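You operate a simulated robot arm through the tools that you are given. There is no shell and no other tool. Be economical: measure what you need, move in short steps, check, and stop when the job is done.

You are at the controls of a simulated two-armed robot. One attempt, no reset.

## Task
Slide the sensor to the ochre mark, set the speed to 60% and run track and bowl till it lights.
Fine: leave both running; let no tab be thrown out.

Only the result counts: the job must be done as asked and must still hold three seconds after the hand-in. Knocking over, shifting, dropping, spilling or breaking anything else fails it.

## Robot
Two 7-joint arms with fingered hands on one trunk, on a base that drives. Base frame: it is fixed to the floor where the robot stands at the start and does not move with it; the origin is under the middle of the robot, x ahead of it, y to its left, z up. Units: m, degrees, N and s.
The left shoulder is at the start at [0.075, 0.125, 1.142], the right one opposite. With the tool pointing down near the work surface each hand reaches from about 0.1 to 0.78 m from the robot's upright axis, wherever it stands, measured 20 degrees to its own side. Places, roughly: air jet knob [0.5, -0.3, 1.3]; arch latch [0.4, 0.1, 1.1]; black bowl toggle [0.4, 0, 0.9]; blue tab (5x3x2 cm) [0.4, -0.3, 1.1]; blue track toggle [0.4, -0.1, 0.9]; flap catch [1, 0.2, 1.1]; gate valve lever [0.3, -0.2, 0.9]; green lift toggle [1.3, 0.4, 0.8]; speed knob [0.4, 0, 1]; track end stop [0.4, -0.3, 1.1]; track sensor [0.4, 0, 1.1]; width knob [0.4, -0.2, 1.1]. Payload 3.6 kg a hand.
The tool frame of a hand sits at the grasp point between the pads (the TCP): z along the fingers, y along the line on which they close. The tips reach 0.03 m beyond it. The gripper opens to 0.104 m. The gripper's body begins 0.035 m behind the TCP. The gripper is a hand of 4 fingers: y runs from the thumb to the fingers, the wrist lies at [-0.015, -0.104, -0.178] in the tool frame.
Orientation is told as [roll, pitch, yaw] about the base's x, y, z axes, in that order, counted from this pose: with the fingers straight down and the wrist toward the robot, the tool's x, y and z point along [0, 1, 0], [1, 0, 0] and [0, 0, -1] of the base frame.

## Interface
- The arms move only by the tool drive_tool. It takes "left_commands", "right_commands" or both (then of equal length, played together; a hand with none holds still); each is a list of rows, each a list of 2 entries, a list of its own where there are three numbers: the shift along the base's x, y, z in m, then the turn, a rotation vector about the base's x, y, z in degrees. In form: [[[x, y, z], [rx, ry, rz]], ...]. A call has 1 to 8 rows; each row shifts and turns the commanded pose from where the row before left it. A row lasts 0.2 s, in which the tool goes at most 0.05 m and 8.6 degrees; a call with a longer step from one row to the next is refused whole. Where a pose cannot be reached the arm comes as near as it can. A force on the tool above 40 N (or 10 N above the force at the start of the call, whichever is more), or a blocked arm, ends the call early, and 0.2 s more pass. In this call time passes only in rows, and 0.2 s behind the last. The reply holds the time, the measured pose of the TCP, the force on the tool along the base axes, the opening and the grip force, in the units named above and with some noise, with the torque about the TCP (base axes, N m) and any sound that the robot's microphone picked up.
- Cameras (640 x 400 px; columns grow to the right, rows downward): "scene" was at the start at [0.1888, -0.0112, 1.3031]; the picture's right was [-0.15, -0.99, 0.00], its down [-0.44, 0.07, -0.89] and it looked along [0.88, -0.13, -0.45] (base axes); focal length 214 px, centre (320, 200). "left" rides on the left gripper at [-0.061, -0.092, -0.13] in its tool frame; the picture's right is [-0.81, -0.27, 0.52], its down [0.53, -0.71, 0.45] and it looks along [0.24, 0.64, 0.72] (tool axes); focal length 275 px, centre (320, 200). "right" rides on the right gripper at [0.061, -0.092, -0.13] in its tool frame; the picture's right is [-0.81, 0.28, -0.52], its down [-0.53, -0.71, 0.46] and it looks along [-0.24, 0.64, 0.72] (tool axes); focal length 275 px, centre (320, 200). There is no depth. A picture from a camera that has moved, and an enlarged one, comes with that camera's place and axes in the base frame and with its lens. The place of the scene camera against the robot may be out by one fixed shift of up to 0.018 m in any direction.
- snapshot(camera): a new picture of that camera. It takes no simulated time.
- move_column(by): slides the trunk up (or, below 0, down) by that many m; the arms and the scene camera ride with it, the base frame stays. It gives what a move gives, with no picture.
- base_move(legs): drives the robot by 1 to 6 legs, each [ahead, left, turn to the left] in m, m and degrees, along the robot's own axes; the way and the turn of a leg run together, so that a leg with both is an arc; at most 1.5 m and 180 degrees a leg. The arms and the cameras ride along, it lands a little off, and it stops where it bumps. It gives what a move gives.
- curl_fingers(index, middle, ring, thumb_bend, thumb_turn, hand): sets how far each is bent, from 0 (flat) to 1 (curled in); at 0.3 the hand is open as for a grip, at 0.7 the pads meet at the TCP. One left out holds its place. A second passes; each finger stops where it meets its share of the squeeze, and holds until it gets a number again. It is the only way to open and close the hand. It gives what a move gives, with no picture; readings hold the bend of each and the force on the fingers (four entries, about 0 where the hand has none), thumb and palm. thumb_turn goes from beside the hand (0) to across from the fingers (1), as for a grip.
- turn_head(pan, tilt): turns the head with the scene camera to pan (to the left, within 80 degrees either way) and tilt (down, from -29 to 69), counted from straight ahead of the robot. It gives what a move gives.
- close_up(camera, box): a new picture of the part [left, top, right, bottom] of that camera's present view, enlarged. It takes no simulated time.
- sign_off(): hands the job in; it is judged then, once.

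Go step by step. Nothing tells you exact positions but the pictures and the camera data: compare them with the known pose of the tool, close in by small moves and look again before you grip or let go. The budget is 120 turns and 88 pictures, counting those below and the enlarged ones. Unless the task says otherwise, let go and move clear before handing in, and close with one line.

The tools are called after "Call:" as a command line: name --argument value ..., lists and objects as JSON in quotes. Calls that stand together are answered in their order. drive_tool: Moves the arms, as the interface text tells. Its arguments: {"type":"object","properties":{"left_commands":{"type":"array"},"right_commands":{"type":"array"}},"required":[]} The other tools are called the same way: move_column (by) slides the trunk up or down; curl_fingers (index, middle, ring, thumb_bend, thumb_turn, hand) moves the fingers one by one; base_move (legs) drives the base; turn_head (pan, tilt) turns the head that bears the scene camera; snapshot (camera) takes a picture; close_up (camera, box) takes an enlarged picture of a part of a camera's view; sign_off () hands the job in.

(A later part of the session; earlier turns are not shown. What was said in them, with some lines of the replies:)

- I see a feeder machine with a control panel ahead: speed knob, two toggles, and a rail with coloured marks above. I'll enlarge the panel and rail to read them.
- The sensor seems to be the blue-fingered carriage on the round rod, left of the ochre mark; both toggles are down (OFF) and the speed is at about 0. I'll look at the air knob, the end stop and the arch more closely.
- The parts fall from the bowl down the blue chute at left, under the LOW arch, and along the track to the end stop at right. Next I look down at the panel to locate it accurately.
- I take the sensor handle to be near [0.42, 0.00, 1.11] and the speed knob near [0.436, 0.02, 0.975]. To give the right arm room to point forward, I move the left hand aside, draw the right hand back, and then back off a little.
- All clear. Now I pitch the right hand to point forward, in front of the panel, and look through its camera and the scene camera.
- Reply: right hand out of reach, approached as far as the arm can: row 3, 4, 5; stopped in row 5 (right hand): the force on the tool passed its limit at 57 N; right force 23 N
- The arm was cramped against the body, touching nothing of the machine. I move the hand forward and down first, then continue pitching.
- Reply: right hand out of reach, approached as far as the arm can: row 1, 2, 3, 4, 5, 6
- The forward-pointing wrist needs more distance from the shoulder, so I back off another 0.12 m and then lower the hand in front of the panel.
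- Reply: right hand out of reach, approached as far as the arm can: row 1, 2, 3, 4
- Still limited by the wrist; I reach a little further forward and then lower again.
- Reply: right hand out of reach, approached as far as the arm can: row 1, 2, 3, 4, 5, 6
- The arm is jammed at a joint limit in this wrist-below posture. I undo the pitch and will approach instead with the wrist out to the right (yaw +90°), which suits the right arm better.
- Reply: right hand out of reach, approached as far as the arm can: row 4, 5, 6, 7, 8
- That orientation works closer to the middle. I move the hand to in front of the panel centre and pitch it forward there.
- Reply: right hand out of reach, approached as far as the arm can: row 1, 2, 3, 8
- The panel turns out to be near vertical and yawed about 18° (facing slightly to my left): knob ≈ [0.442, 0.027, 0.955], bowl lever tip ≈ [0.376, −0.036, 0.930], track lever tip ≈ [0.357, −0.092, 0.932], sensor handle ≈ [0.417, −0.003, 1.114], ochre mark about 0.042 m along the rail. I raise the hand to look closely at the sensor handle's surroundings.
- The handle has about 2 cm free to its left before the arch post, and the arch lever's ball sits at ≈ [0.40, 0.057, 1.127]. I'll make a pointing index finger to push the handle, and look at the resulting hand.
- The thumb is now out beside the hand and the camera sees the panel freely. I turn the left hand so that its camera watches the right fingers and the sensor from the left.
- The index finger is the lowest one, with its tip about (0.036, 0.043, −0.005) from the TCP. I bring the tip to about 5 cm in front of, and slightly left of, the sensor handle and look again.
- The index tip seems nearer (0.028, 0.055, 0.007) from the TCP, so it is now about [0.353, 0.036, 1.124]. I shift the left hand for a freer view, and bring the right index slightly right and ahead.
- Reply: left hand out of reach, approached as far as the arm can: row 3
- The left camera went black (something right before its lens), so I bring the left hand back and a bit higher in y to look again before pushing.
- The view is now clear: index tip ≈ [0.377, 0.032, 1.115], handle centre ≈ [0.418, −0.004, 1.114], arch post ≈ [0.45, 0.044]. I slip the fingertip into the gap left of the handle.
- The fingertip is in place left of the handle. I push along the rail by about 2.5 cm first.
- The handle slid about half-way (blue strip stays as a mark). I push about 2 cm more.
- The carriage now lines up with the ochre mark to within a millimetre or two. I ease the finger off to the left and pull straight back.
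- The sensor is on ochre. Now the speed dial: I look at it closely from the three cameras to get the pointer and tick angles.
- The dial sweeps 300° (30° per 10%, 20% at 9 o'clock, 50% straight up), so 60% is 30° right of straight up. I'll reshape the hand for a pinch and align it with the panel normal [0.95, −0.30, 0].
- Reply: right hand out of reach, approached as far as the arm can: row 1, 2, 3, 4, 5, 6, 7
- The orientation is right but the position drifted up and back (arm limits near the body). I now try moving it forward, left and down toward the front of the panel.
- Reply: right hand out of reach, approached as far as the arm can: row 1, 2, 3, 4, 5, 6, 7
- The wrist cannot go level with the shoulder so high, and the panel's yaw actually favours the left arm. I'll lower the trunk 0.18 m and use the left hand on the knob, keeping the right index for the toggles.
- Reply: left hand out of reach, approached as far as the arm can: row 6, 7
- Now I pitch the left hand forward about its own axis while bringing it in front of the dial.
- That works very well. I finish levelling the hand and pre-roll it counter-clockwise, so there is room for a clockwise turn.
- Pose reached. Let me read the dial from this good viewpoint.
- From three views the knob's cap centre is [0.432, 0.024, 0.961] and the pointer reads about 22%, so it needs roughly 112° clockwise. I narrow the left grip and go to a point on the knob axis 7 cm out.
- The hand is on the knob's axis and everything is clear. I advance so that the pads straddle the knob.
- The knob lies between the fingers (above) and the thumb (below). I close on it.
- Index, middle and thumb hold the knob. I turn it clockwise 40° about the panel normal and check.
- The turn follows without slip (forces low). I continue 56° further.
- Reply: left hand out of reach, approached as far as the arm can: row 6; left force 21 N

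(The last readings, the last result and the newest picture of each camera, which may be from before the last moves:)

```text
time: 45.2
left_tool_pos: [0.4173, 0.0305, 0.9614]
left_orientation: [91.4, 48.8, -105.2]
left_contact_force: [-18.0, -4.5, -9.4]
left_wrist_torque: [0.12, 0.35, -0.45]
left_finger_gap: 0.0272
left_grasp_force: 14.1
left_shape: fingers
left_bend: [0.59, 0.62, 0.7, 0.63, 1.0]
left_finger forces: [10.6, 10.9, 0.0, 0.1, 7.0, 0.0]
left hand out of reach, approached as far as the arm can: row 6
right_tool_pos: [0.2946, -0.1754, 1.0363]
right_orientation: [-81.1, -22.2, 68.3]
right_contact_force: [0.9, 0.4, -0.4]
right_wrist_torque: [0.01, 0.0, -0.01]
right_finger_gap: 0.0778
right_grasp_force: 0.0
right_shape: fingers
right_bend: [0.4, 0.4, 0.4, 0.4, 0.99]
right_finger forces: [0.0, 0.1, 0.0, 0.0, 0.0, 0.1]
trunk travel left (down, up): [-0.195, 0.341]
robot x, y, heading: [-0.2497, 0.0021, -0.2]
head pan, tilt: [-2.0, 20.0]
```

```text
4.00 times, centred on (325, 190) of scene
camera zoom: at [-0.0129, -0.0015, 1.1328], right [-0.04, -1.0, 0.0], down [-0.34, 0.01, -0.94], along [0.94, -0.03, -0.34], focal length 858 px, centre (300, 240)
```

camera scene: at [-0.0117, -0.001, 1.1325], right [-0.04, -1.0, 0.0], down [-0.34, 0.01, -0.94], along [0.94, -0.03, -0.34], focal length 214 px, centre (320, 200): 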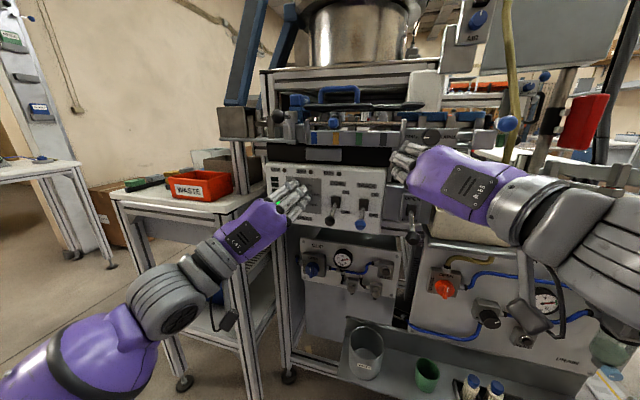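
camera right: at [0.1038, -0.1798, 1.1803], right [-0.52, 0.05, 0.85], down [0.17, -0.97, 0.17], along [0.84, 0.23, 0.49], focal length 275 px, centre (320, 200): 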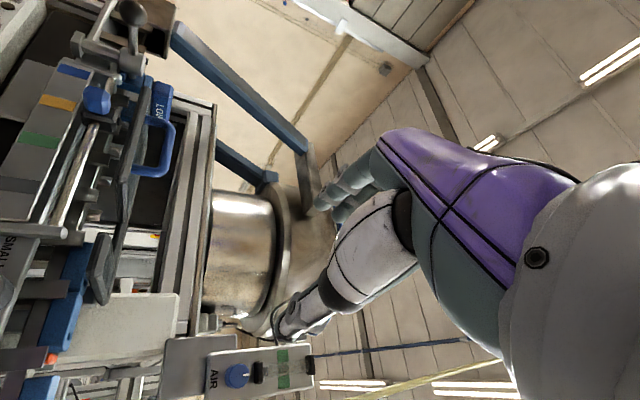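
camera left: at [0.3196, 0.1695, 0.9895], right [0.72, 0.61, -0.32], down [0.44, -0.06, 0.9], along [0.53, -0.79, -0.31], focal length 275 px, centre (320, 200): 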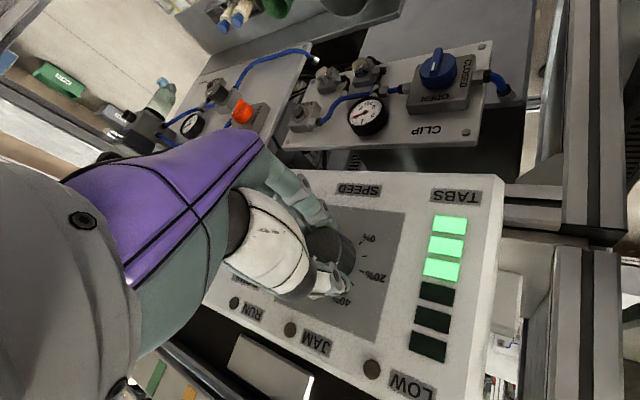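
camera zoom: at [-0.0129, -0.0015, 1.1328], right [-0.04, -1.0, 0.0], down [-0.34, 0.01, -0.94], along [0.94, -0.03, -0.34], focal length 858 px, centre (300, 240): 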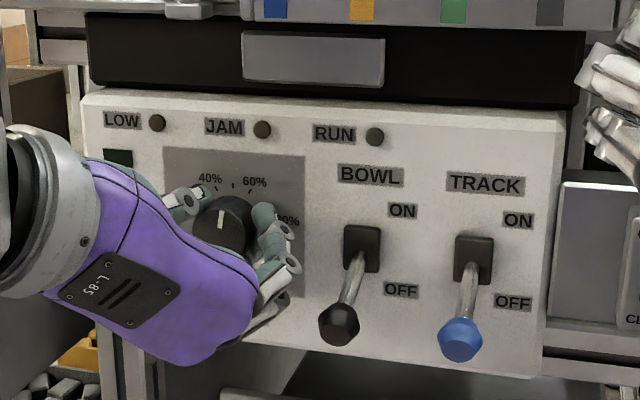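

The pointer has come to roughly 50%, and the arm is at its limit. I open the fingers, back off, and read the dial.

Call:
curl_fingers --hand "left" --index 0.4 --middle 0.4 --ring 0.4 --thumb_bend 0.4

Call:
drive_tool --left_commands '[[[-0.014, 0.0045, 0], [0, 0, 0]], [[-0.02, 0.0064, 0], [0, 0, 0]], [[-0.02, 0.0064, 0], [0, 0, 0]], [[0, 0, 0], [-7.6, 2.4, 0]], [[0, 0, 0], [-7.6, 2.4, 0]], [[0, 0, 0], [-7.6, 2.4, 0]], [[0, 0, 0], [-7.6, 2.4, 0]], [[0, 0, 0], [-7.6, 2.4, 0]]]'

Call:
snapshot --camera "left"

Call:
close_up --camera "scene" --box '[280, 165, 340, 215]'

```text
time: 46.2
left_tool_pos: [0.4197, 0.0315, 0.9638]
left_orientation: [91.8, 48.8, -104.9]
left_contact_force: [-0.5, 0.0, -0.4]
left_wrist_torque: [-0.04, -0.02, 0.0]
left_finger_gap: 0.0773
left_grasp_force: 0.0
left_shape: fingers
left_bend: [0.4, 0.4, 0.4, 0.4, 0.99]
left_finger forces: [0.1, 0.0, 0.1, 0.1, 0.0, 0.1]
right_tool_pos: [0.294, -0.1748, 1.0354]
right_orientation: [-81.1, -22.1, 68.3]
right_contact_force: [0.0, 0.4, -0.4]
right_wrist_torque: [0.04, 0.01, 0.0]
right_finger_gap: 0.078
right_grasp_force: 0.1
right_shape: fingers
right_bend: [0.4, 0.4, 0.4, 0.4, 0.99]
right_finger forces: [0.0, 0.0, 0.0, 0.0, 0.1, 0.0]
trunk travel left (down, up): [-0.195, 0.341]
robot x, y, heading: [-0.2469, 0.0024, -0.1]
head pan, tilt: [-2.0, 20.0]
```

```text
time: 48.0
left_tool_pos: [0.3652, 0.0497, 0.9644]
left_orientation: [90.2, 8.8, -105.7]
left_contact_force: [-0.7, -0.6, -0.4]
left_wrist_torque: [0.0, 0.0, -0.01]
left_finger_gap: 0.0775
left_grasp_force: 0.0
left_shape: fingers
left_bend: [0.4, 0.4, 0.4, 0.4, 0.99]
left_finger forces: [0.0, 0.0, 0.0, 0.0, 0.0, 0.0]
right_tool_pos: [0.2953, -0.1747, 1.0356]
right_orientation: [-81.1, -22.1, 68.2]
right_contact_force: [-0.7, -0.1, -0.2]
right_wrist_torque: [0.02, 0.0, -0.02]
right_finger_gap: 0.0778
right_grasp_force: 0.0
right_shape: fingers
right_bend: [0.4, 0.4, 0.4, 0.4, 0.99]
right_finger forces: [0.0, 0.0, 0.0, 0.0, 0.0, 0.0]
trunk travel left (down, up): [-0.195, 0.341]
robot x, y, heading: [-0.2463, -0.0004, -0.3]
head pan, tilt: [-2.0, 20.0]
```

```text
31 pictures are left
camera left: at [0.2653, 0.1811, 0.918], right [0.61, 0.24, -0.76], down [0.61, 0.48, 0.64], along [0.51, -0.85, 0.14], focal length 275 px, centre (320, 200)
```

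left: 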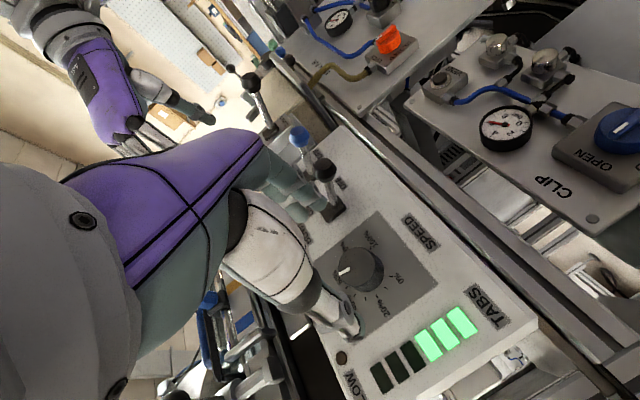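

```text
8.00 times, centred on (310, 190) of scene
camera zoom: at [-0.0116, -0.0009, 1.1326], right [-0.04, -1.0, 0.0], down [-0.34, 0.01, -0.94], along [0.94, -0.03, -0.34], focal length 1716 px, centre (400, 280)
```

zoom: 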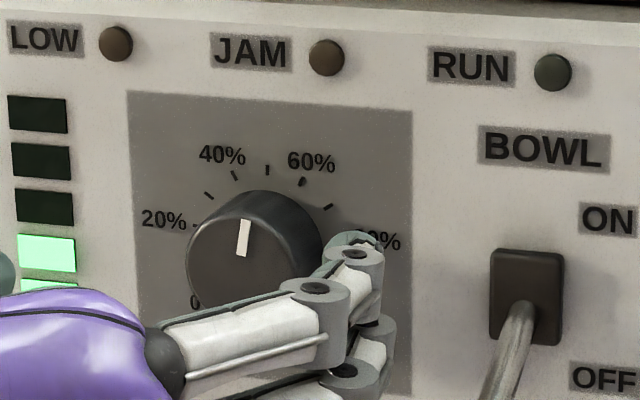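

Pointer reads about 53% (9° right of vertical), with 60% at 30°. I regrip and turn another ~21°.

Call:
drive_tool --left_commands '[[[0.0125, -0.005, -0.001], [0, 0, 0]], [[0.0125, -0.005, -0.001], [0, 0, 0]], [[0.0125, -0.005, -0.001], [0, 0, 0]], [[0.0125, -0.0047, -0.001], [0, 0, 0]]]'

Call:
curl_fingers --hand "left" --index 0.7 --middle 0.7 --ring 0.7 --thumb_bend 0.7

Call:
drive_tool --left_commands '[[[0, 0, 0], [6.6, -2.1, 0]], [[0, 0, 0], [6.6, -2.1, 0]], [[0, 0, 0], [6.7, -2.1, 0]]]'

Call:
close_up --camera "scene" --box '[280, 165, 340, 215]'

```text
time: 49.0
left_tool_pos: [0.4154, 0.028, 0.9608]
left_orientation: [90.1, 9.1, -105.7]
left_contact_force: [-0.3, 0.7, 0.2]
left_wrist_torque: [-0.02, -0.02, 0.01]
left_finger_gap: 0.0774
left_grasp_force: 0.0
left_shape: fingers
left_bend: [0.4, 0.4, 0.4, 0.4, 0.99]
left_finger forces: [0.1, 0.0, 0.1, 0.0, 0.0, 0.0]
right_tool_pos: [0.296, -0.1754, 1.0362]
right_orientation: [-81.1, -22.1, 68.2]
right_contact_force: [0.3, 0.2, -0.1]
right_wrist_torque: [0.01, 0.02, 0.04]
right_finger_gap: 0.0776
right_grasp_force: 0.1
right_shape: fingers
right_bend: [0.4, 0.4, 0.4, 0.4, 0.99]
right_finger forces: [0.0, 0.1, 0.0, 0.1, 0.1, 0.1]
trunk travel left (down, up): [-0.195, 0.341]
robot x, y, heading: [-0.2471, 0.0009, 0.0]
head pan, tilt: [-2.0, 20.0]
```

```text
time: 50.0
left_tool_pos: [0.4146, 0.0271, 0.9607]
left_orientation: [90.2, 9.0, -105.8]
left_contact_force: [-0.3, -3.8, -1.0]
left_wrist_torque: [0.02, -0.03, -0.11]
left_finger_gap: 0.0279
left_grasp_force: 10.9
left_shape: fingers
left_bend: [0.61, 0.63, 0.7, 0.6, 1.0]
left_finger forces: [6.4, 6.3, 0.0, 0.0, 9.2, 0.1]
right_tool_pos: [0.296, -0.1752, 1.0358]
right_orientation: [-81.0, -22.2, 68.2]
right_contact_force: [-0.8, -0.4, -0.3]
right_wrist_torque: [0.02, -0.01, 0.01]
right_finger_gap: 0.0778
right_grasp_force: 0.0
right_shape: fingers
right_bend: [0.4, 0.4, 0.4, 0.4, 0.99]
right_finger forces: [0.0, 0.1, 0.0, 0.1, 0.0, 0.0]
trunk travel left (down, up): [-0.195, 0.341]
robot x, y, heading: [-0.2482, 0.0011, -0.3]
head pan, tilt: [-2.0, 20.0]
```

```text
time: 50.8
left_tool_pos: [0.4159, 0.0282, 0.9593]
left_orientation: [90.8, 29.8, -105.5]
left_contact_force: [-0.1, -3.8, -2.5]
left_wrist_torque: [0.02, 0.06, -0.04]
left_finger_gap: 0.0275
left_grasp_force: 11.3
left_shape: fingers
left_bend: [0.61, 0.63, 0.7, 0.6, 1.0]
left_finger forces: [6.6, 6.4, 0.0, 0.0, 9.2, 0.0]
right_tool_pos: [0.2961, -0.1759, 1.0364]
right_orientation: [-81.0, -22.1, 68.2]
right_contact_force: [0.6, 0.3, 0.4]
right_wrist_torque: [0.02, 0.0, 0.01]
right_finger_gap: 0.0778
right_grasp_force: 0.0
right_shape: fingers
right_bend: [0.4, 0.4, 0.4, 0.4, 0.99]
right_finger forces: [0.0, 0.0, 0.1, 0.0, 0.0, 0.0]
trunk travel left (down, up): [-0.195, 0.341]
robot x, y, heading: [-0.2491, 0.0001, -0.3]
head pan, tilt: [-2.0, 20.0]
```

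```text
8.00 times, centred on (310, 190) of scene
camera zoom: at [-0.0115, -0.0014, 1.1326], right [-0.04, -1.0, 0.0], down [-0.34, 0.01, -0.94], along [0.94, -0.03, -0.34], focal length 1716 px, centre (400, 280)
```

zoom: 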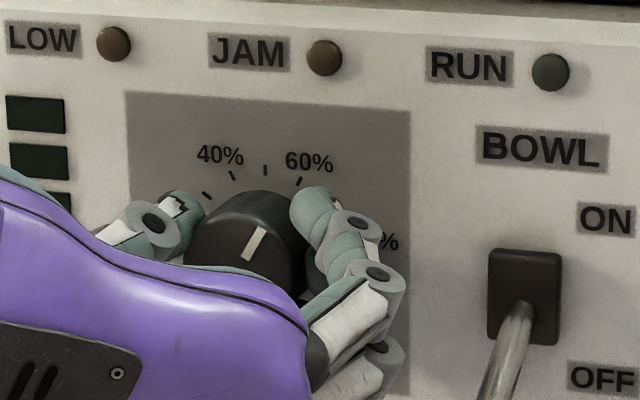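

It reads about 59%. I nudge 3° more, release, back off and check again.

Call:
drive_tool --left_commands '[[[0, 0, 0], [2.7, -0.85, 0]]]'

Call:
curl_fingers --hand "left" --index 0.4 --middle 0.4 --ring 0.4 --thumb_bend 0.4

Call:
drive_tool --left_commands '[[[-0.02, 0.0064, 0], [0, 0, 0]], [[-0.02, 0.0064, 0], [0, 0, 0]], [[-0.03, 0.01, 0], [0, 0, 0]], [[-0.03, 0.03, 0], [0, 0, 0]], [[-0.02, 0.04, 0], [0, 0, 0]]]'

Call:
close_up --camera "scene" --box '[280, 165, 340, 215]'

Call:
snapshot --camera "left"

```text
time: 51.2
left_tool_pos: [0.415, 0.0279, 0.9596]
left_orientation: [90.9, 32.7, -105.5]
left_contact_force: [-1.0, -3.4, -2.5]
left_wrist_torque: [0.04, 0.02, -0.09]
left_finger_gap: 0.0277
left_grasp_force: 11.5
left_shape: fingers
left_bend: [0.61, 0.63, 0.7, 0.6, 1.0]
left_finger forces: [6.8, 6.3, 0.0, 0.0, 9.2, 0.0]
right_tool_pos: [0.2962, -0.175, 1.036]
right_orientation: [-81.1, -22.1, 68.2]
right_contact_force: [-0.3, -0.2, -0.4]
right_wrist_torque: [-0.02, 0.0, -0.01]
right_finger_gap: 0.0778
right_grasp_force: 0.0
right_shape: fingers
right_bend: [0.4, 0.4, 0.4, 0.4, 0.99]
right_finger forces: [0.0, 0.0, 0.0, 0.0, 0.0, 0.0]
trunk travel left (down, up): [-0.195, 0.341]
robot x, y, heading: [-0.2473, -0.001, 0.2]
head pan, tilt: [-2.0, 20.0]
```

```text
time: 52.2
left_tool_pos: [0.415, 0.0283, 0.9593]
left_orientation: [91.0, 32.6, -105.6]
left_contact_force: [0.3, 1.5, 0.7]
left_wrist_torque: [-0.01, 0.02, -0.01]
left_finger_gap: 0.0775
left_grasp_force: 0.3
left_shape: fingers
left_bend: [0.4, 0.4, 0.4, 0.4, 0.99]
left_finger forces: [0.0, 0.7, 0.0, 0.0, 0.0, 0.0]
right_tool_pos: [0.2963, -0.1745, 1.0358]
right_orientation: [-81.0, -22.1, 68.3]
right_contact_force: [-0.1, -0.5, -1.1]
right_wrist_torque: [0.0, 0.0, -0.04]
right_finger_gap: 0.0779
right_grasp_force: 0.0
right_shape: fingers
right_bend: [0.4, 0.4, 0.4, 0.4, 0.99]
right_finger forces: [0.0, 0.0, 0.0, 0.1, 0.1, 0.0]
trunk travel left (down, up): [-0.195, 0.341]
robot x, y, heading: [-0.254, -0.0032, 0.3]
head pan, tilt: [-2.0, 20.0]
```

```text
time: 53.4
left_tool_pos: [0.2944, 0.1215, 0.9615]
left_orientation: [90.9, 32.6, -105.4]
left_contact_force: [-0.4, -1.0, 0.8]
left_wrist_torque: [0.0, -0.01, 0.03]
left_finger_gap: 0.0775
left_grasp_force: 0.0
left_shape: fingers
left_bend: [0.4, 0.4, 0.4, 0.4, 0.99]
left_finger forces: [0.0, 0.0, 0.0, 0.0, 0.0, 0.1]
right_tool_pos: [0.2951, -0.1741, 1.0365]
right_orientation: [-81.2, -22.1, 68.3]
right_contact_force: [-0.2, 0.3, -0.3]
right_wrist_torque: [0.0, -0.02, 0.01]
right_finger_gap: 0.0778
right_grasp_force: 0.1
right_shape: fingers
right_bend: [0.4, 0.4, 0.4, 0.4, 0.99]
right_finger forces: [0.0, 0.0, 0.1, 0.0, 0.0, 0.1]
trunk travel left (down, up): [-0.195, 0.341]
robot x, y, heading: [-0.2502, 0.004, -0.0]
head pan, tilt: [-2.0, 20.0]
```

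```text
8.00 times, centred on (310, 190) of scene
camera zoom: at [-0.012, -0.0005, 1.1327], right [-0.04, -1.0, 0.0], down [-0.34, 0.01, -0.94], along [0.94, -0.03, -0.34], focal length 1716 px, centre (400, 280)
```

zoom: 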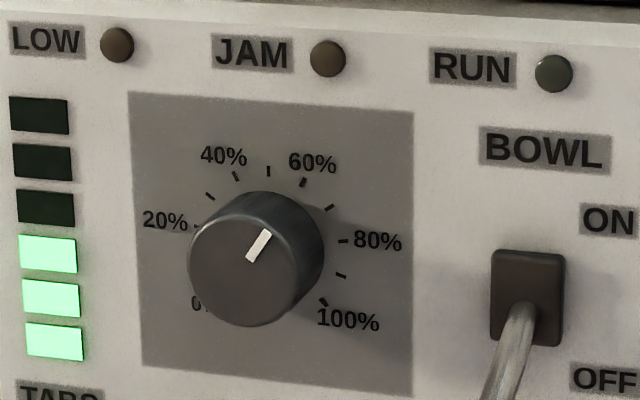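

```text
27 pictures are left
camera left: at [0.1981, 0.2638, 0.9578], right [0.69, 0.5, -0.53], down [0.51, 0.18, 0.84], along [0.51, -0.85, -0.13], focal length 275 px, centre (320, 200)
```

left: 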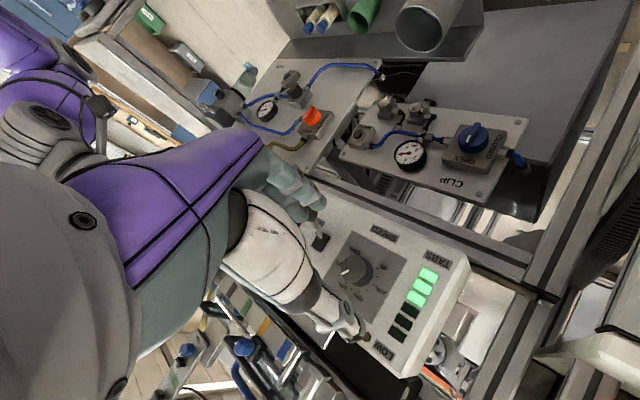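

I enlarge the knob further to read the pointer precisely.

Call:
close_up --camera "scene" --box '[299, 182, 325, 208]'

```text
15.38 times, centred on (312, 195) of scene
camera zoom: at [-0.012, -0.0005, 1.1327], right [-0.04, -1.0, 0.0], down [-0.34, 0.01, -0.94], along [0.94, -0.03, -0.34], focal length 3300 px, centre (443, 277)
```

zoom: 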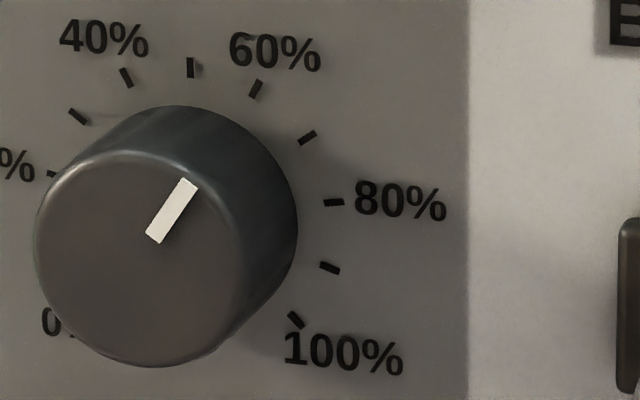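

The pointer sits right on the 60% tick. For the toggles I'll use the left hand with only its topmost (ring) finger extended, pushing each lever up from beneath; first I roll the hand back to level and shape it.

Call:
drive_tool --left_commands '[[[-0.01, 0, 0], [-7.7, 2.4, 0]], [[0, 0, 0], [-7.7, 2.4, 0]], [[0, 0, 0], [-7.7, 2.4, 0]], [[0, 0, 0], [-7.7, 2.4, 0]]]'

Call:
curl_fingers --hand "left" --index 1 --middle 1 --ring 0.3 --thumb_bend 0.9 --thumb_turn 0

Call:
close_up --camera "scene" --box '[200, 120, 400, 270]'

Call:
snapshot --camera "left"

```text
time: 54.4
left_tool_pos: [0.2851, 0.1217, 0.9603]
left_orientation: [89.9, 0.4, -105.6]
left_contact_force: [0.3, -0.7, 0.0]
left_wrist_torque: [0.01, -0.02, 0.0]
left_finger_gap: 0.0776
left_grasp_force: 0.0
left_shape: fingers
left_bend: [0.4, 0.4, 0.4, 0.4, 0.99]
left_finger forces: [0.1, 0.0, 0.1, 0.0, 0.0, 0.0]
right_tool_pos: [0.2965, -0.175, 1.0357]
right_orientation: [-81.1, -22.1, 68.4]
right_contact_force: [-0.7, 1.2, 0.6]
right_wrist_torque: [0.0, 0.03, 0.03]
right_finger_gap: 0.0777
right_grasp_force: 0.0
right_shape: fingers
right_bend: [0.4, 0.4, 0.4, 0.4, 0.99]
right_finger forces: [0.0, 0.1, 0.0, 0.1, 0.1, 0.0]
trunk travel left (down, up): [-0.195, 0.341]
robot x, y, heading: [-0.247, 0.0034, -0.1]
head pan, tilt: [-2.0, 20.0]
```

```text
time: 55.4
left_tool_pos: [0.2848, 0.1213, 0.9605]
left_orientation: [89.9, 0.4, -105.8]
left_contact_force: [0.3, 0.4, -1.0]
left_wrist_torque: [0.0, -0.01, -0.02]
left_finger_gap: 0.0541
left_grasp_force: 0.0
left_shape: fingers
left_bend: [1.0, 1.0, 0.3, 0.9, 0.0]
left_finger forces: [0.0, 0.0, 0.1, 0.1, 0.0, 0.1]
right_tool_pos: [0.2954, -0.1743, 1.0361]
right_orientation: [-81.0, -22.1, 68.3]
right_contact_force: [-0.5, 0.0, 0.0]
right_wrist_torque: [0.01, 0.01, -0.03]
right_finger_gap: 0.0778
right_grasp_force: 0.0
right_shape: fingers
right_bend: [0.4, 0.4, 0.4, 0.4, 0.99]
right_finger forces: [0.0, 0.0, 0.1, 0.0, 0.0, 0.0]
trunk travel left (down, up): [-0.195, 0.341]
robot x, y, heading: [-0.2504, -0.0015, -0.0]
head pan, tilt: [-2.0, 20.0]
```

```text
2.67 times, centred on (300, 195) of scene
camera zoom: at [-0.0117, -0.001, 1.1326], right [-0.04, -1.0, 0.0], down [-0.34, 0.01, -0.94], along [0.94, -0.03, -0.34], focal length 572 px, centre (373, 213)
```

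zoom: 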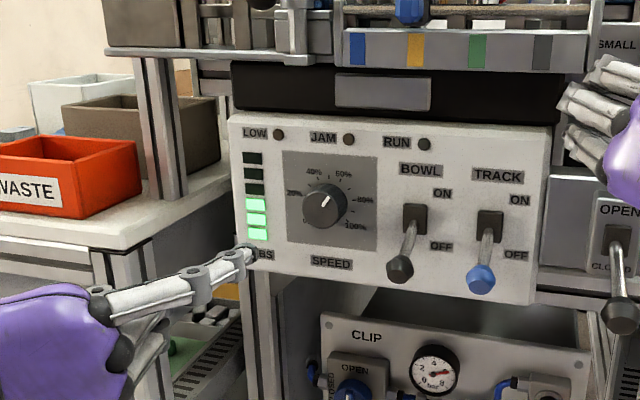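

```text
24 pictures are left
camera left: at [0.1831, 0.2456, 0.9002], right [0.57, 0.13, -0.81], down [0.63, 0.56, 0.54], along [0.52, -0.82, 0.24], focal length 275 px, centre (320, 200)
```

left: 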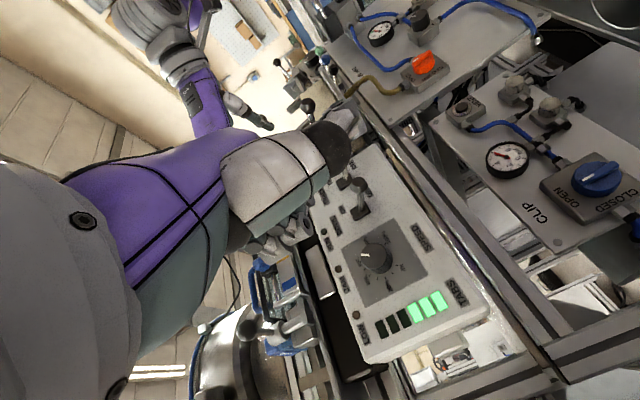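

The extended fingertip is at about [0.289, 0.058, 0.982] (TCP + (0.004, −0.064, +0.022)). I lower it and bring it to the right, in front of and below the blue track lever's tip, staying clear of the bowl lever.

Call:
drive_tool --left_commands '[[[0, -0.02, -0.04], [0, 0, 0]], [[0, -0.02, -0.039], [0, 0, 0]], [[0.01, -0.026, 0], [0, 0, 0]], [[0.01, -0.026, 0], [0, 0, 0]], [[0.01, -0.026, 0], [0, 0, 0]], [[0.01, -0.025, 0], [0, 0, 0]]]'

Call:
close_up --camera "scene" --box '[280, 150, 420, 270]'

```text
time: 56.8
left_tool_pos: [0.3258, -0.0223, 0.8805]
left_orientation: [89.9, 0.5, -105.7]
left_contact_force: [-0.7, 0.5, 0.4]
left_wrist_torque: [0.04, -0.01, 0.01]
left_finger_gap: 0.054
left_grasp_force: 0.0
left_shape: fingers
left_bend: [1.0, 1.0, 0.3, 0.9, 0.0]
left_finger forces: [0.1, 0.0, 0.1, 0.0, 0.0, 0.1]
right_tool_pos: [0.2969, -0.1749, 1.0354]
right_orientation: [-81.1, -22.0, 68.3]
right_contact_force: [0.2, 0.2, -0.2]
right_wrist_torque: [0.0, -0.03, -0.02]
right_finger_gap: 0.0777
right_grasp_force: 0.1
right_shape: fingers
right_bend: [0.4, 0.4, 0.4, 0.4, 0.99]
right_finger forces: [0.1, 0.0, 0.0, 0.0, 0.1, 0.0]
trunk travel left (down, up): [-0.195, 0.341]
robot x, y, heading: [-0.2488, 0.0026, -0.1]
head pan, tilt: [-2.0, 20.0]
```

```text
3.33 times, centred on (350, 210) of scene
camera zoom: at [-0.0115, -0.0012, 1.1326], right [-0.04, -1.0, 0.0], down [-0.34, 0.01, -0.94], along [0.94, -0.03, -0.34], focal length 715 px, centre (220, 167)
```

zoom: 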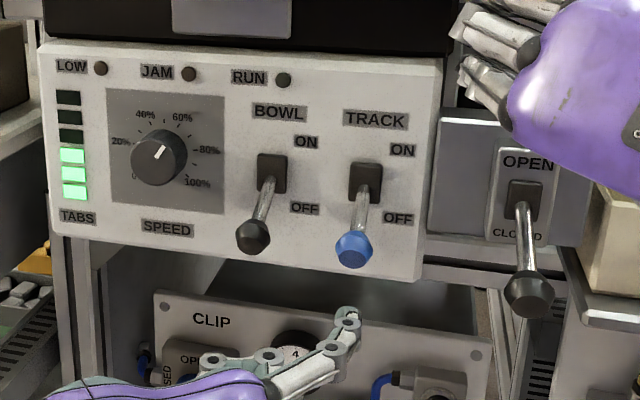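

The fingertip is right below and in front of the track lever. I move it in under the ball and lift.

Call:
drive_tool --left_commands '[[[0.015, -0.0048, 0], [0, 0, 0]], [[0.015, -0.0048, 0], [0, 0, 0]], [[0.013, -0.004, 0], [0, 0, 0]], [[0, 0, 0.013], [0, 0, 0]], [[0, 0, 0.013], [0, 0, 0]], [[0, 0, 0.013], [0, 0, 0]], [[0, 0, 0.012], [0, 0, 0]]]'

Call:
close_up --camera "scene" --box '[280, 130, 420, 250]'

```text
time: 58.4
left_tool_pos: [0.3674, -0.035, 0.933]
left_orientation: [89.9, 0.4, -105.7]
left_contact_force: [-0.2, 0.1, -0.2]
left_wrist_torque: [0.0, -0.01, -0.02]
left_finger_gap: 0.054
left_grasp_force: 0.3
left_shape: fingers
left_bend: [1.0, 1.0, 0.3, 0.9, 0.0]
left_finger forces: [0.0, 0.1, 0.3, 0.0, 0.0, 0.1]
right_tool_pos: [0.2965, -0.1755, 1.0342]
right_orientation: [-81.1, -22.1, 68.3]
right_contact_force: [0.0, 0.2, -0.9]
right_wrist_torque: [-0.01, 0.01, 0.02]
right_finger_gap: 0.0776
right_grasp_force: 0.0
right_shape: fingers
right_bend: [0.4, 0.4, 0.4, 0.4, 0.99]
right_finger forces: [0.0, 0.0, 0.0, 0.0, 0.1, 0.1]
trunk travel left (down, up): [-0.195, 0.341]
robot x, y, heading: [-0.248, -0.0014, 0.1]
head pan, tilt: [-2.0, 20.0]
```

```text
3.33 times, centred on (350, 190) of scene
camera zoom: at [-0.0117, -0.001, 1.1326], right [-0.04, -1.0, 0.0], down [-0.34, 0.01, -0.94], along [0.94, -0.03, -0.34], focal length 715 px, centre (220, 233)
```

zoom: 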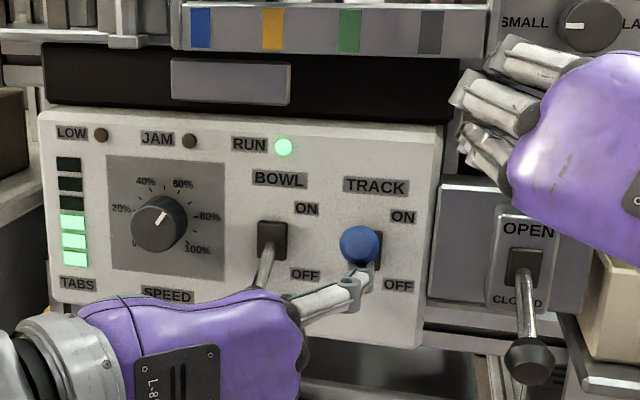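

The track lever is up and the RUN lamp is lit. I lower slightly, back straight out, and shift to in front of and beneath the black bowl lever.

Call:
drive_tool --left_commands '[[[0, 0, -0.01], [0, 0, 0]], [[-0.02, 0.0063, -0.005], [0, 0, 0]], [[-0.02, 0.0063, -0.01], [0, 0, 0]], [[-0.02, 0.0063, -0.015], [0, 0, 0]], [[0, 0.018, -0.015], [0, 0, 0]], [[0.013, 0.018, 0], [0, 0, 0]], [[0.013, 0.012, 0], [0, 0, 0]]]'

Call:
close_up --camera "scene" --box '[280, 140, 420, 260]'

```text
time: 60.0
left_tool_pos: [0.3335, 0.0311, 0.8781]
left_orientation: [90.0, 0.4, -105.8]
left_contact_force: [0.5, -0.1, -0.4]
left_wrist_torque: [0.04, -0.01, 0.02]
left_finger_gap: 0.0538
left_grasp_force: 0.0
left_shape: fingers
left_bend: [1.0, 1.0, 0.3, 0.9, 0.0]
left_finger forces: [0.0, 0.0, 0.1, 0.1, 0.0, 0.1]
right_tool_pos: [0.2967, -0.1754, 1.0361]
right_orientation: [-81.1, -22.1, 68.3]
right_contact_force: [-0.2, 0.4, 0.3]
right_wrist_torque: [0.0, -0.01, -0.02]
right_finger_gap: 0.0779
right_grasp_force: 0.0
right_shape: fingers
right_bend: [0.4, 0.4, 0.4, 0.4, 0.99]
right_finger forces: [0.0, 0.1, 0.1, 0.0, 0.0, 0.0]
trunk travel left (down, up): [-0.195, 0.341]
robot x, y, heading: [-0.2484, 0.0034, -0.3]
head pan, tilt: [-2.0, 20.0]
```

```text
3.33 times, centred on (350, 200) of scene
camera zoom: at [-0.0116, -0.0009, 1.1326], right [-0.04, -1.0, 0.0], down [-0.34, 0.01, -0.94], along [0.94, -0.03, -0.34], focal length 715 px, centre (220, 200)
```

zoom: 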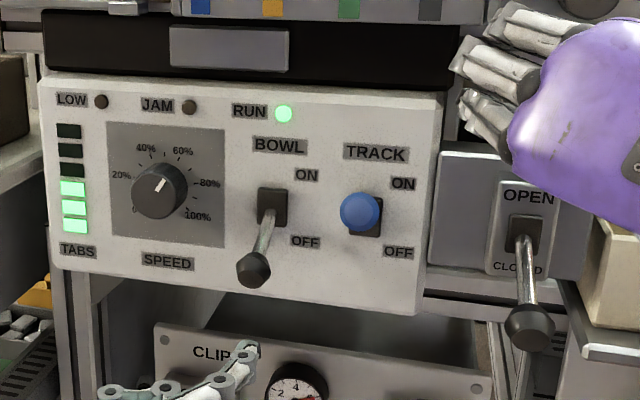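

The fingertip is in front of and below the bowl lever. I go in and lift it the same way, then look at the sensor.

Call:
drive_tool --left_commands '[[[0.016, -0.004, 0], [0, 0, 0]], [[0.016, -0.004, 0], [0, 0, 0]], [[0.0145, -0.004, 0], [0, 0, 0]], [[0, 0, 0.014], [0, 0, 0]], [[0, 0, 0.014], [0, 0, 0]], [[0, 0, 0.014], [0, 0, 0]], [[0, 0, 0.013], [0, 0, 0]]]'

Call:
close_up --camera "scene" --box '[260, 80, 460, 240]'

```text
time: 61.6
left_tool_pos: [0.3806, 0.0198, 0.9317]
left_orientation: [89.9, 0.4, -105.9]
left_contact_force: [-0.3, 0.7, 0.8]
left_wrist_torque: [0.01, -0.01, -0.05]
left_finger_gap: 0.0543
left_grasp_force: 0.0
left_shape: fingers
left_bend: [1.0, 1.0, 0.3, 0.9, 0.0]
left_finger forces: [0.0, 0.0, 0.1, 0.0, 0.0, 0.0]
right_tool_pos: [0.2956, -0.1754, 1.0362]
right_orientation: [-81.1, -22.2, 68.4]
right_contact_force: [-0.4, 0.0, 0.4]
right_wrist_torque: [0.01, -0.01, 0.01]
right_finger_gap: 0.0778
right_grasp_force: 0.1
right_shape: fingers
right_bend: [0.4, 0.4, 0.4, 0.4, 0.99]
right_finger forces: [0.0, 0.0, 0.0, 0.0, 0.1, 0.1]
trunk travel left (down, up): [-0.195, 0.341]
robot x, y, heading: [-0.2467, 0.0002, -0.3]
head pan, tilt: [-2.0, 20.0]
```

```text
2.50 times, centred on (360, 160) of scene
camera zoom: at [-0.0117, -0.001, 1.1326], right [-0.04, -1.0, 0.0], down [-0.34, 0.01, -0.94], along [0.94, -0.03, -0.34], focal length 536 px, centre (220, 300)
```

zoom: 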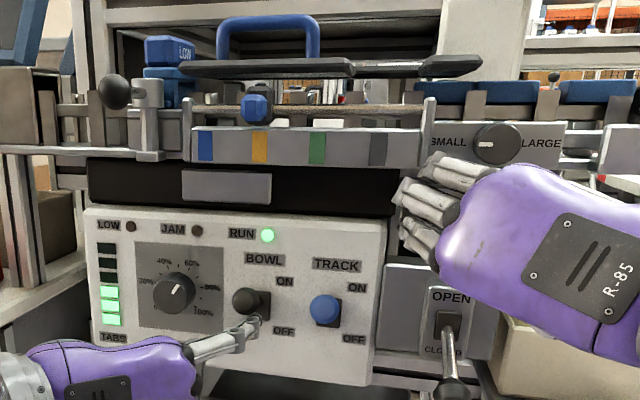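

Both levers are up. I withdraw the left hand and watch the sensor.

Call:
drive_tool --left_commands '[[[0, 0, -0.01], [0, 0, 0]], [[-0.03, 0.0095, -0.005], [0, 0, 0]], [[-0.04, 0.013, -0.01], [0, 0, 0]], [[-0.03, 0.02, 0], [0, 0, 0]]]'

Call:
close_up --camera "scene" --box '[200, 40, 440, 220]'

```text
time: 62.6
left_tool_pos: [0.2787, 0.063, 0.9065]
left_orientation: [90.0, 0.4, -105.8]
left_contact_force: [-0.7, 0.0, 0.4]
left_wrist_torque: [-0.01, 0.0, 0.01]
left_finger_gap: 0.0544
left_grasp_force: 0.0
left_shape: fingers
left_bend: [1.0, 1.0, 0.3, 0.9, 0.0]
left_finger forces: [0.0, 0.0, 0.1, 0.0, 0.1, 0.0]
right_tool_pos: [0.2953, -0.1751, 1.0362]
right_orientation: [-81.2, -22.2, 68.2]
right_contact_force: [-0.6, 0.9, 0.6]
right_wrist_torque: [0.0, 0.01, 0.02]
right_finger_gap: 0.0775
right_grasp_force: 0.0
right_shape: fingers
right_bend: [0.4, 0.4, 0.4, 0.4, 0.99]
right_finger forces: [0.0, 0.0, 0.1, 0.1, 0.0, 0.0]
trunk travel left (down, up): [-0.195, 0.341]
robot x, y, heading: [-0.2486, 0.0009, -0.1]
head pan, tilt: [-2.0, 20.0]
```

```text
2.22 times, centred on (320, 130) of scene
camera zoom: at [-0.0121, -0.0008, 1.1327], right [-0.04, -1.0, 0.0], down [-0.34, 0.01, -0.94], along [0.94, -0.03, -0.34], focal length 477 px, centre (320, 356)
```

zoom: 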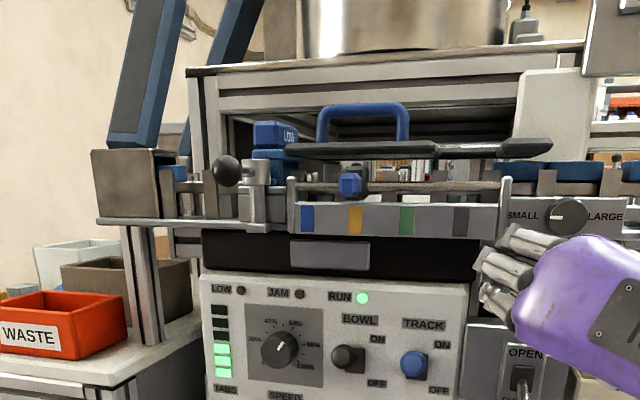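

A blue tab has just reached the chute's foot. I raise the trunk a bit for a view from above onto the track and the sensor.

Call:
move_column --by 0.12

Call:
close_up --camera "scene" --box '[200, 60, 520, 260]'

```text
time: 64.1
left_tool_pos: [0.2807, 0.0614, 1.0264]
left_orientation: [89.9, 0.4, -105.8]
left_contact_force: [0.7, -0.2, -0.7]
left_wrist_torque: [-0.01, -0.02, 0.01]
left_finger_gap: 0.054
left_grasp_force: 0.1
left_shape: fingers
left_bend: [1.0, 1.0, 0.3, 0.9, 0.0]
left_finger forces: [0.0, 0.1, 0.1, 0.1, 0.0, 0.0]
right_tool_pos: [0.2799, -0.175, 1.1776]
right_orientation: [-83.6, -23.4, 69.3]
right_contact_force: [-0.1, -0.2, 1.0]
right_wrist_torque: [-0.01, 0.0, 0.01]
right_finger_gap: 0.0779
right_grasp_force: 0.0
right_shape: fingers
right_bend: [0.4, 0.4, 0.4, 0.4, 0.99]
right_finger forces: [0.1, 0.1, 0.0, 0.1, 0.0, 0.1]
trunk travel left (down, up): [-0.315, 0.221]
robot x, y, heading: [-0.2481, -0.0028, -0.2]
head pan, tilt: [-2.0, 20.0]
```

```text
2.00 times, centred on (360, 160) of scene
camera zoom: at [-0.0439, -0.001, 1.2551], right [-0.04, -1.0, 0.0], down [-0.34, 0.01, -0.94], along [0.94, -0.03, -0.34], focal length 429 px, centre (240, 280)
```

zoom: 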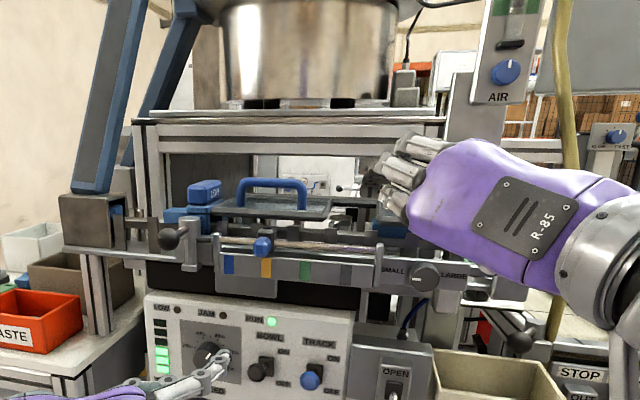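

A tab is now passing the arch. I move the right hand aside to open the view while time passes.

Call:
drive_tool --right_commands '[[[0, -0.03, 0.0], [0, 0, 0]], [[0, -0.03, 0], [0, 0, 0]], [[0, -0.03, 0], [0, 0, 0]]]' --left_commands '[[[-0.01, 0.01, -0.01], [0, 0, 0]], [[-0.01, 0.02, -0.01], [0, 0, 0]], [[0, 0.02, 0], [0, 0, 0]]]'

Call:
close_up --camera "scene" --box '[220, 120, 480, 260]'

```text
time: 64.9
left_tool_pos: [0.2594, 0.1132, 1.0066]
left_orientation: [89.9, 0.4, -105.8]
left_contact_force: [-0.3, -0.2, 0.0]
left_wrist_torque: [0.01, 0.0, 0.0]
left_finger_gap: 0.0541
left_grasp_force: 0.0
left_shape: fingers
left_bend: [1.0, 1.0, 0.3, 0.9, 0.0]
left_finger forces: [0.0, 0.0, 0.0, 0.1, 0.0, 0.1]
right_tool_pos: [0.2808, -0.2665, 1.1791]
right_orientation: [-83.5, -23.4, 69.4]
right_contact_force: [-0.3, -0.5, 0.4]
right_wrist_torque: [-0.02, -0.01, -0.01]
right_finger_gap: 0.0777
right_grasp_force: 0.1
right_shape: fingers
right_bend: [0.4, 0.4, 0.4, 0.4, 0.99]
right_finger forces: [0.0, 0.0, 0.0, 0.1, 0.1, 0.0]
trunk travel left (down, up): [-0.315, 0.221]
robot x, y, heading: [-0.2499, -0.0013, -0.2]
head pan, tilt: [-2.0, 20.0]
```

```text
2.46 times, centred on (350, 190) of scene
camera zoom: at [-0.0446, -0.0013, 1.2553], right [-0.04, -1.0, 0.0], down [-0.34, 0.01, -0.94], along [0.94, -0.03, -0.34], focal length 528 px, centre (246, 225)
```

zoom: 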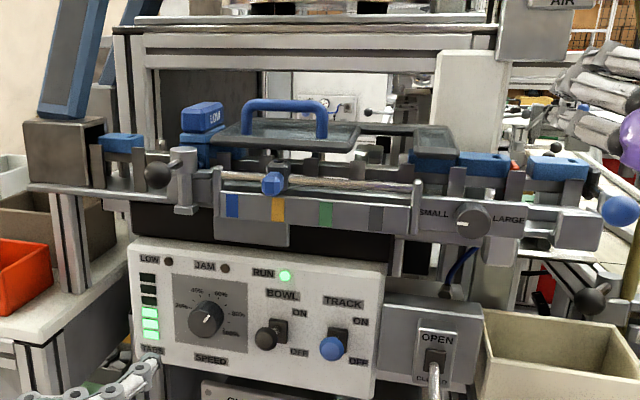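

Tabs are flowing: three queued, one at the arch, another at the chute. I wait with the arms held still.

Call:
drive_tool --left_commands '[[[0, 0, 0], [0, 0, 0]], [[0, 0, 0], [0, 0, 0]], [[0, 0, 0], [0, 0, 0]], [[0, 0, 0], [0, 0, 0]], [[0, 0, 0], [0, 0, 0]], [[0, 0, 0], [0, 0, 0]], [[0, 0, 0], [0, 0, 0]], [[0, 0, 0], [0, 0, 0]]]'

Call:
close_up --camera "scene" --box '[220, 120, 480, 260]'

```text
time: 66.7
left_tool_pos: [0.2602, 0.1134, 1.0065]
left_orientation: [90.1, 0.4, -105.8]
left_contact_force: [0.2, -0.8, 0.3]
left_wrist_torque: [0.01, 0.0, -0.02]
left_finger_gap: 0.0542
left_grasp_force: 0.1
left_shape: fingers
left_bend: [1.0, 1.0, 0.3, 0.9, 0.0]
left_finger forces: [0.0, 0.0, 0.0, 0.0, 0.0, 0.1]
right_tool_pos: [0.2812, -0.2647, 1.1782]
right_orientation: [-83.5, -23.3, 69.3]
right_contact_force: [-0.2, -0.3, -0.6]
right_wrist_torque: [-0.04, -0.02, 0.03]
right_finger_gap: 0.0778
right_grasp_force: 0.2
right_shape: fingers
right_bend: [0.4, 0.4, 0.4, 0.4, 0.99]
right_finger forces: [0.0, 0.1, 0.0, 0.0, 0.1, 0.0]
trunk travel left (down, up): [-0.315, 0.221]
robot x, y, heading: [-0.2479, -0.0017, -0.1]
head pan, tilt: [-2.0, 20.0]
```

```text
2.46 times, centred on (350, 190) of scene
camera zoom: at [-0.0441, -0.001, 1.2552], right [-0.04, -1.0, 0.0], down [-0.34, 0.01, -0.94], along [0.94, -0.03, -0.34], focal length 528 px, centre (246, 225)
```

zoom: 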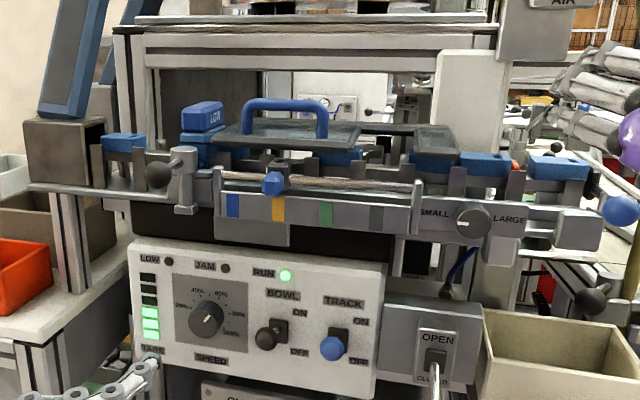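

A tab is moving past the sensor toward the queue. I keep waiting in short steps.

Call:
drive_tool --left_commands '[[[0, 0, 0], [0, 0, 0]], [[0, 0, 0], [0, 0, 0]], [[0, 0, 0], [0, 0, 0]], [[0, 0, 0], [0, 0, 0]], [[0, 0, 0], [0, 0, 0]], [[0, 0, 0], [0, 0, 0]], [[0, 0, 0], [0, 0, 0]], [[0, 0, 0], [0, 0, 0]]]'

Call:
close_up --camera "scene" --box '[220, 120, 480, 260]'

```text
time: 68.5
left_tool_pos: [0.2603, 0.1132, 1.0075]
left_orientation: [90.0, 0.4, -105.8]
left_contact_force: [0.7, -0.5, 0.3]
left_wrist_torque: [-0.02, 0.01, 0.01]
left_finger_gap: 0.0541
left_grasp_force: 0.0
left_shape: fingers
left_bend: [1.0, 1.0, 0.3, 0.9, 0.0]
left_finger forces: [0.1, 0.1, 0.0, 0.0, 0.0, 0.1]
right_tool_pos: [0.2815, -0.2654, 1.1772]
right_orientation: [-83.5, -23.2, 69.3]
right_contact_force: [-0.4, -0.2, -0.3]
right_wrist_torque: [0.0, -0.01, 0.02]
right_finger_gap: 0.0778
right_grasp_force: 0.0
right_shape: fingers
right_bend: [0.4, 0.4, 0.4, 0.4, 0.99]
right_finger forces: [0.0, 0.1, 0.0, 0.0, 0.0, 0.0]
trunk travel left (down, up): [-0.315, 0.221]
robot x, y, heading: [-0.2479, 0.001, 0.3]
head pan, tilt: [-2.0, 20.0]
```

```text
2.46 times, centred on (350, 190) of scene
camera zoom: at [-0.0441, -0.001, 1.2552], right [-0.04, -1.0, 0.0], down [-0.34, 0.01, -0.94], along [0.94, -0.03, -0.34], focal length 528 px, centre (246, 225)
```

zoom: 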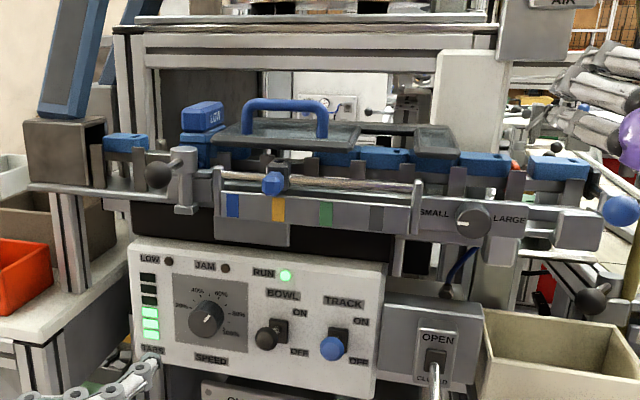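

The queue now reaches about the green mark. The next tab should reach the sensor; I wait about a second more.

Call:
drive_tool --left_commands '[[[0, 0, 0], [0, 0, 0]], [[0, 0, 0], [0, 0, 0]], [[0, 0, 0], [0, 0, 0]], [[0, 0, 0], [0, 0, 0]], [[0, 0, 0], [0, 0, 0]]]'

Call:
close_up --camera "scene" --box '[270, 150, 430, 250]'

```text
time: 69.7
left_tool_pos: [0.2605, 0.1131, 1.0068]
left_orientation: [90.0, 0.4, -105.8]
left_contact_force: [0.5, -0.6, 0.8]
left_wrist_torque: [0.01, 0.02, -0.01]
left_finger_gap: 0.054
left_grasp_force: 0.0
left_shape: fingers
left_bend: [1.0, 1.0, 0.3, 0.9, 0.0]
left_finger forces: [0.1, 0.0, 0.0, 0.1, 0.1, 0.1]
right_tool_pos: [0.2813, -0.2661, 1.1786]
right_orientation: [-83.6, -23.3, 69.3]
right_contact_force: [0.5, 0.1, -0.5]
right_wrist_torque: [-0.04, -0.02, 0.01]
right_finger_gap: 0.0778
right_grasp_force: 0.1
right_shape: fingers
right_bend: [0.4, 0.4, 0.4, 0.4, 0.99]
right_finger forces: [0.1, 0.0, 0.0, 0.1, 0.0, 0.0]
trunk travel left (down, up): [-0.315, 0.221]
robot x, y, heading: [-0.2487, 0.0052, -0.1]
head pan, tilt: [-2.0, 20.0]
```

```text
4.00 times, centred on (350, 200) of scene
camera zoom: at [-0.0441, -0.001, 1.2552], right [-0.04, -1.0, 0.0], down [-0.34, 0.01, -0.94], along [0.94, -0.03, -0.34], focal length 858 px, centre (200, 200)
```

zoom: 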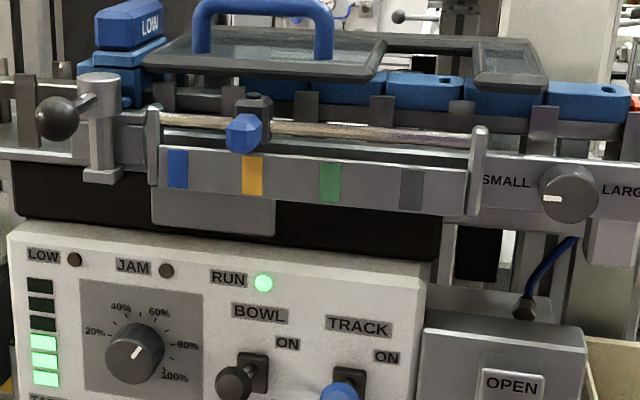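

Another tab is settling just right of the sensor; the sensor lamp is still dark. I wait a little more.

Call:
drive_tool --left_commands '[[[0, 0, 0], [0, 0, 0]], [[0, 0, 0], [0, 0, 0]], [[0, 0, 0], [0, 0, 0]], [[0, 0, 0], [0, 0, 0]], [[0, 0, 0], [0, 0, 0]]]'

Call:
close_up --camera "scene" --box '[230, 150, 390, 250]'

```text
time: 70.9
left_tool_pos: [0.2604, 0.1142, 1.0073]
left_orientation: [90.0, 0.4, -105.8]
left_contact_force: [0.9, -0.1, 0.7]
left_wrist_torque: [0.02, 0.03, -0.01]
left_finger_gap: 0.0541
left_grasp_force: 0.1
left_shape: fingers
left_bend: [1.0, 1.0, 0.3, 0.9, 0.0]
left_finger forces: [0.1, 0.1, 0.0, 0.0, 0.1, 0.1]
right_tool_pos: [0.2808, -0.2637, 1.178]
right_orientation: [-83.5, -23.3, 69.3]
right_contact_force: [-0.3, 0.3, -0.6]
right_wrist_torque: [-0.02, 0.03, 0.01]
right_finger_gap: 0.0778
right_grasp_force: 0.1
right_shape: fingers
right_bend: [0.4, 0.4, 0.4, 0.4, 0.99]
right_finger forces: [0.0, 0.0, 0.0, 0.0, 0.0, 0.0]
trunk travel left (down, up): [-0.315, 0.221]
robot x, y, heading: [-0.2513, -0.0, 0.0]
head pan, tilt: [-2.0, 20.0]
```

```text
4.00 times, centred on (310, 200) of scene
camera zoom: at [-0.0441, -0.001, 1.2552], right [-0.04, -1.0, 0.0], down [-0.34, 0.01, -0.94], along [0.94, -0.03, -0.34], focal length 858 px, centre (360, 200)
```

zoom: 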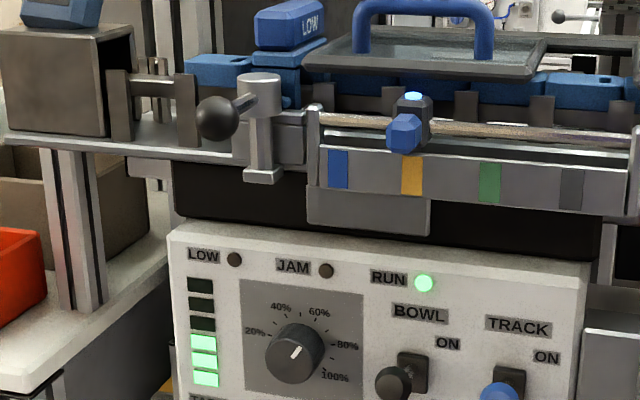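

The sensor lamp is lit cyan. I check once, after 0.4 s, that it stays lit and nothing is thrown out.

Call:
drive_tool --left_commands '[[[0, 0, 0], [0, 0, 0]]]'

Call:
close_up --camera "scene" --box '[190, 140, 430, 290]'

```text
time: 71.3
left_tool_pos: [0.2597, 0.1139, 1.0064]
left_orientation: [90.0, 0.4, -105.7]
left_contact_force: [0.6, -0.7, 0.1]
left_wrist_torque: [-0.01, 0.01, 0.02]
left_finger_gap: 0.0539
left_grasp_force: 0.1
left_shape: fingers
left_bend: [1.0, 1.0, 0.3, 0.9, 0.0]
left_finger forces: [0.0, 0.0, 0.0, 0.0, 0.0, 0.0]
right_tool_pos: [0.2815, -0.2662, 1.1772]
right_orientation: [-83.5, -23.3, 69.3]
right_contact_force: [-1.1, -0.1, 0.2]
right_wrist_torque: [-0.02, -0.02, 0.01]
right_finger_gap: 0.0778
right_grasp_force: 0.0
right_shape: fingers
right_bend: [0.4, 0.4, 0.4, 0.4, 0.99]
right_finger forces: [0.0, 0.0, 0.1, 0.1, 0.0, 0.1]
trunk travel left (down, up): [-0.315, 0.221]
robot x, y, heading: [-0.2463, 0.0002, -0.3]
head pan, tilt: [-2.0, 20.0]
```

```text
2.67 times, centred on (310, 215) of scene
camera zoom: at [-0.0441, -0.001, 1.2552], right [-0.04, -1.0, 0.0], down [-0.34, 0.01, -0.94], along [0.94, -0.03, -0.34], focal length 572 px, centre (347, 160)
```

zoom: 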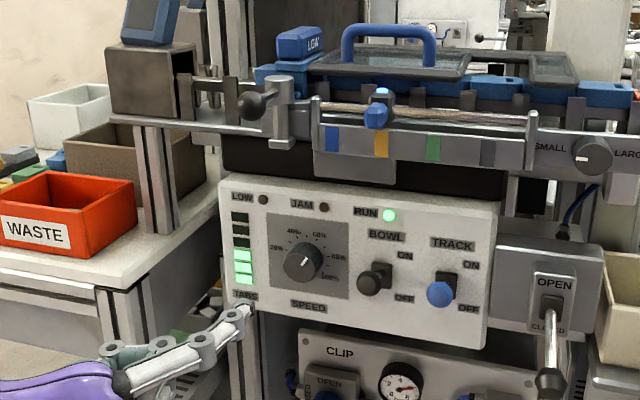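

The lamp stays lit, both levers are ON, the speed is at 60%, and no tab has been thrown out. I hand in now.

Call:
sign_off

```text
The job is handed in.
```

The sensor is at the ochre mark and the speed is at 60%. Track and bowl are both still running, the sensor is lit, and I saw no tab thrown out.
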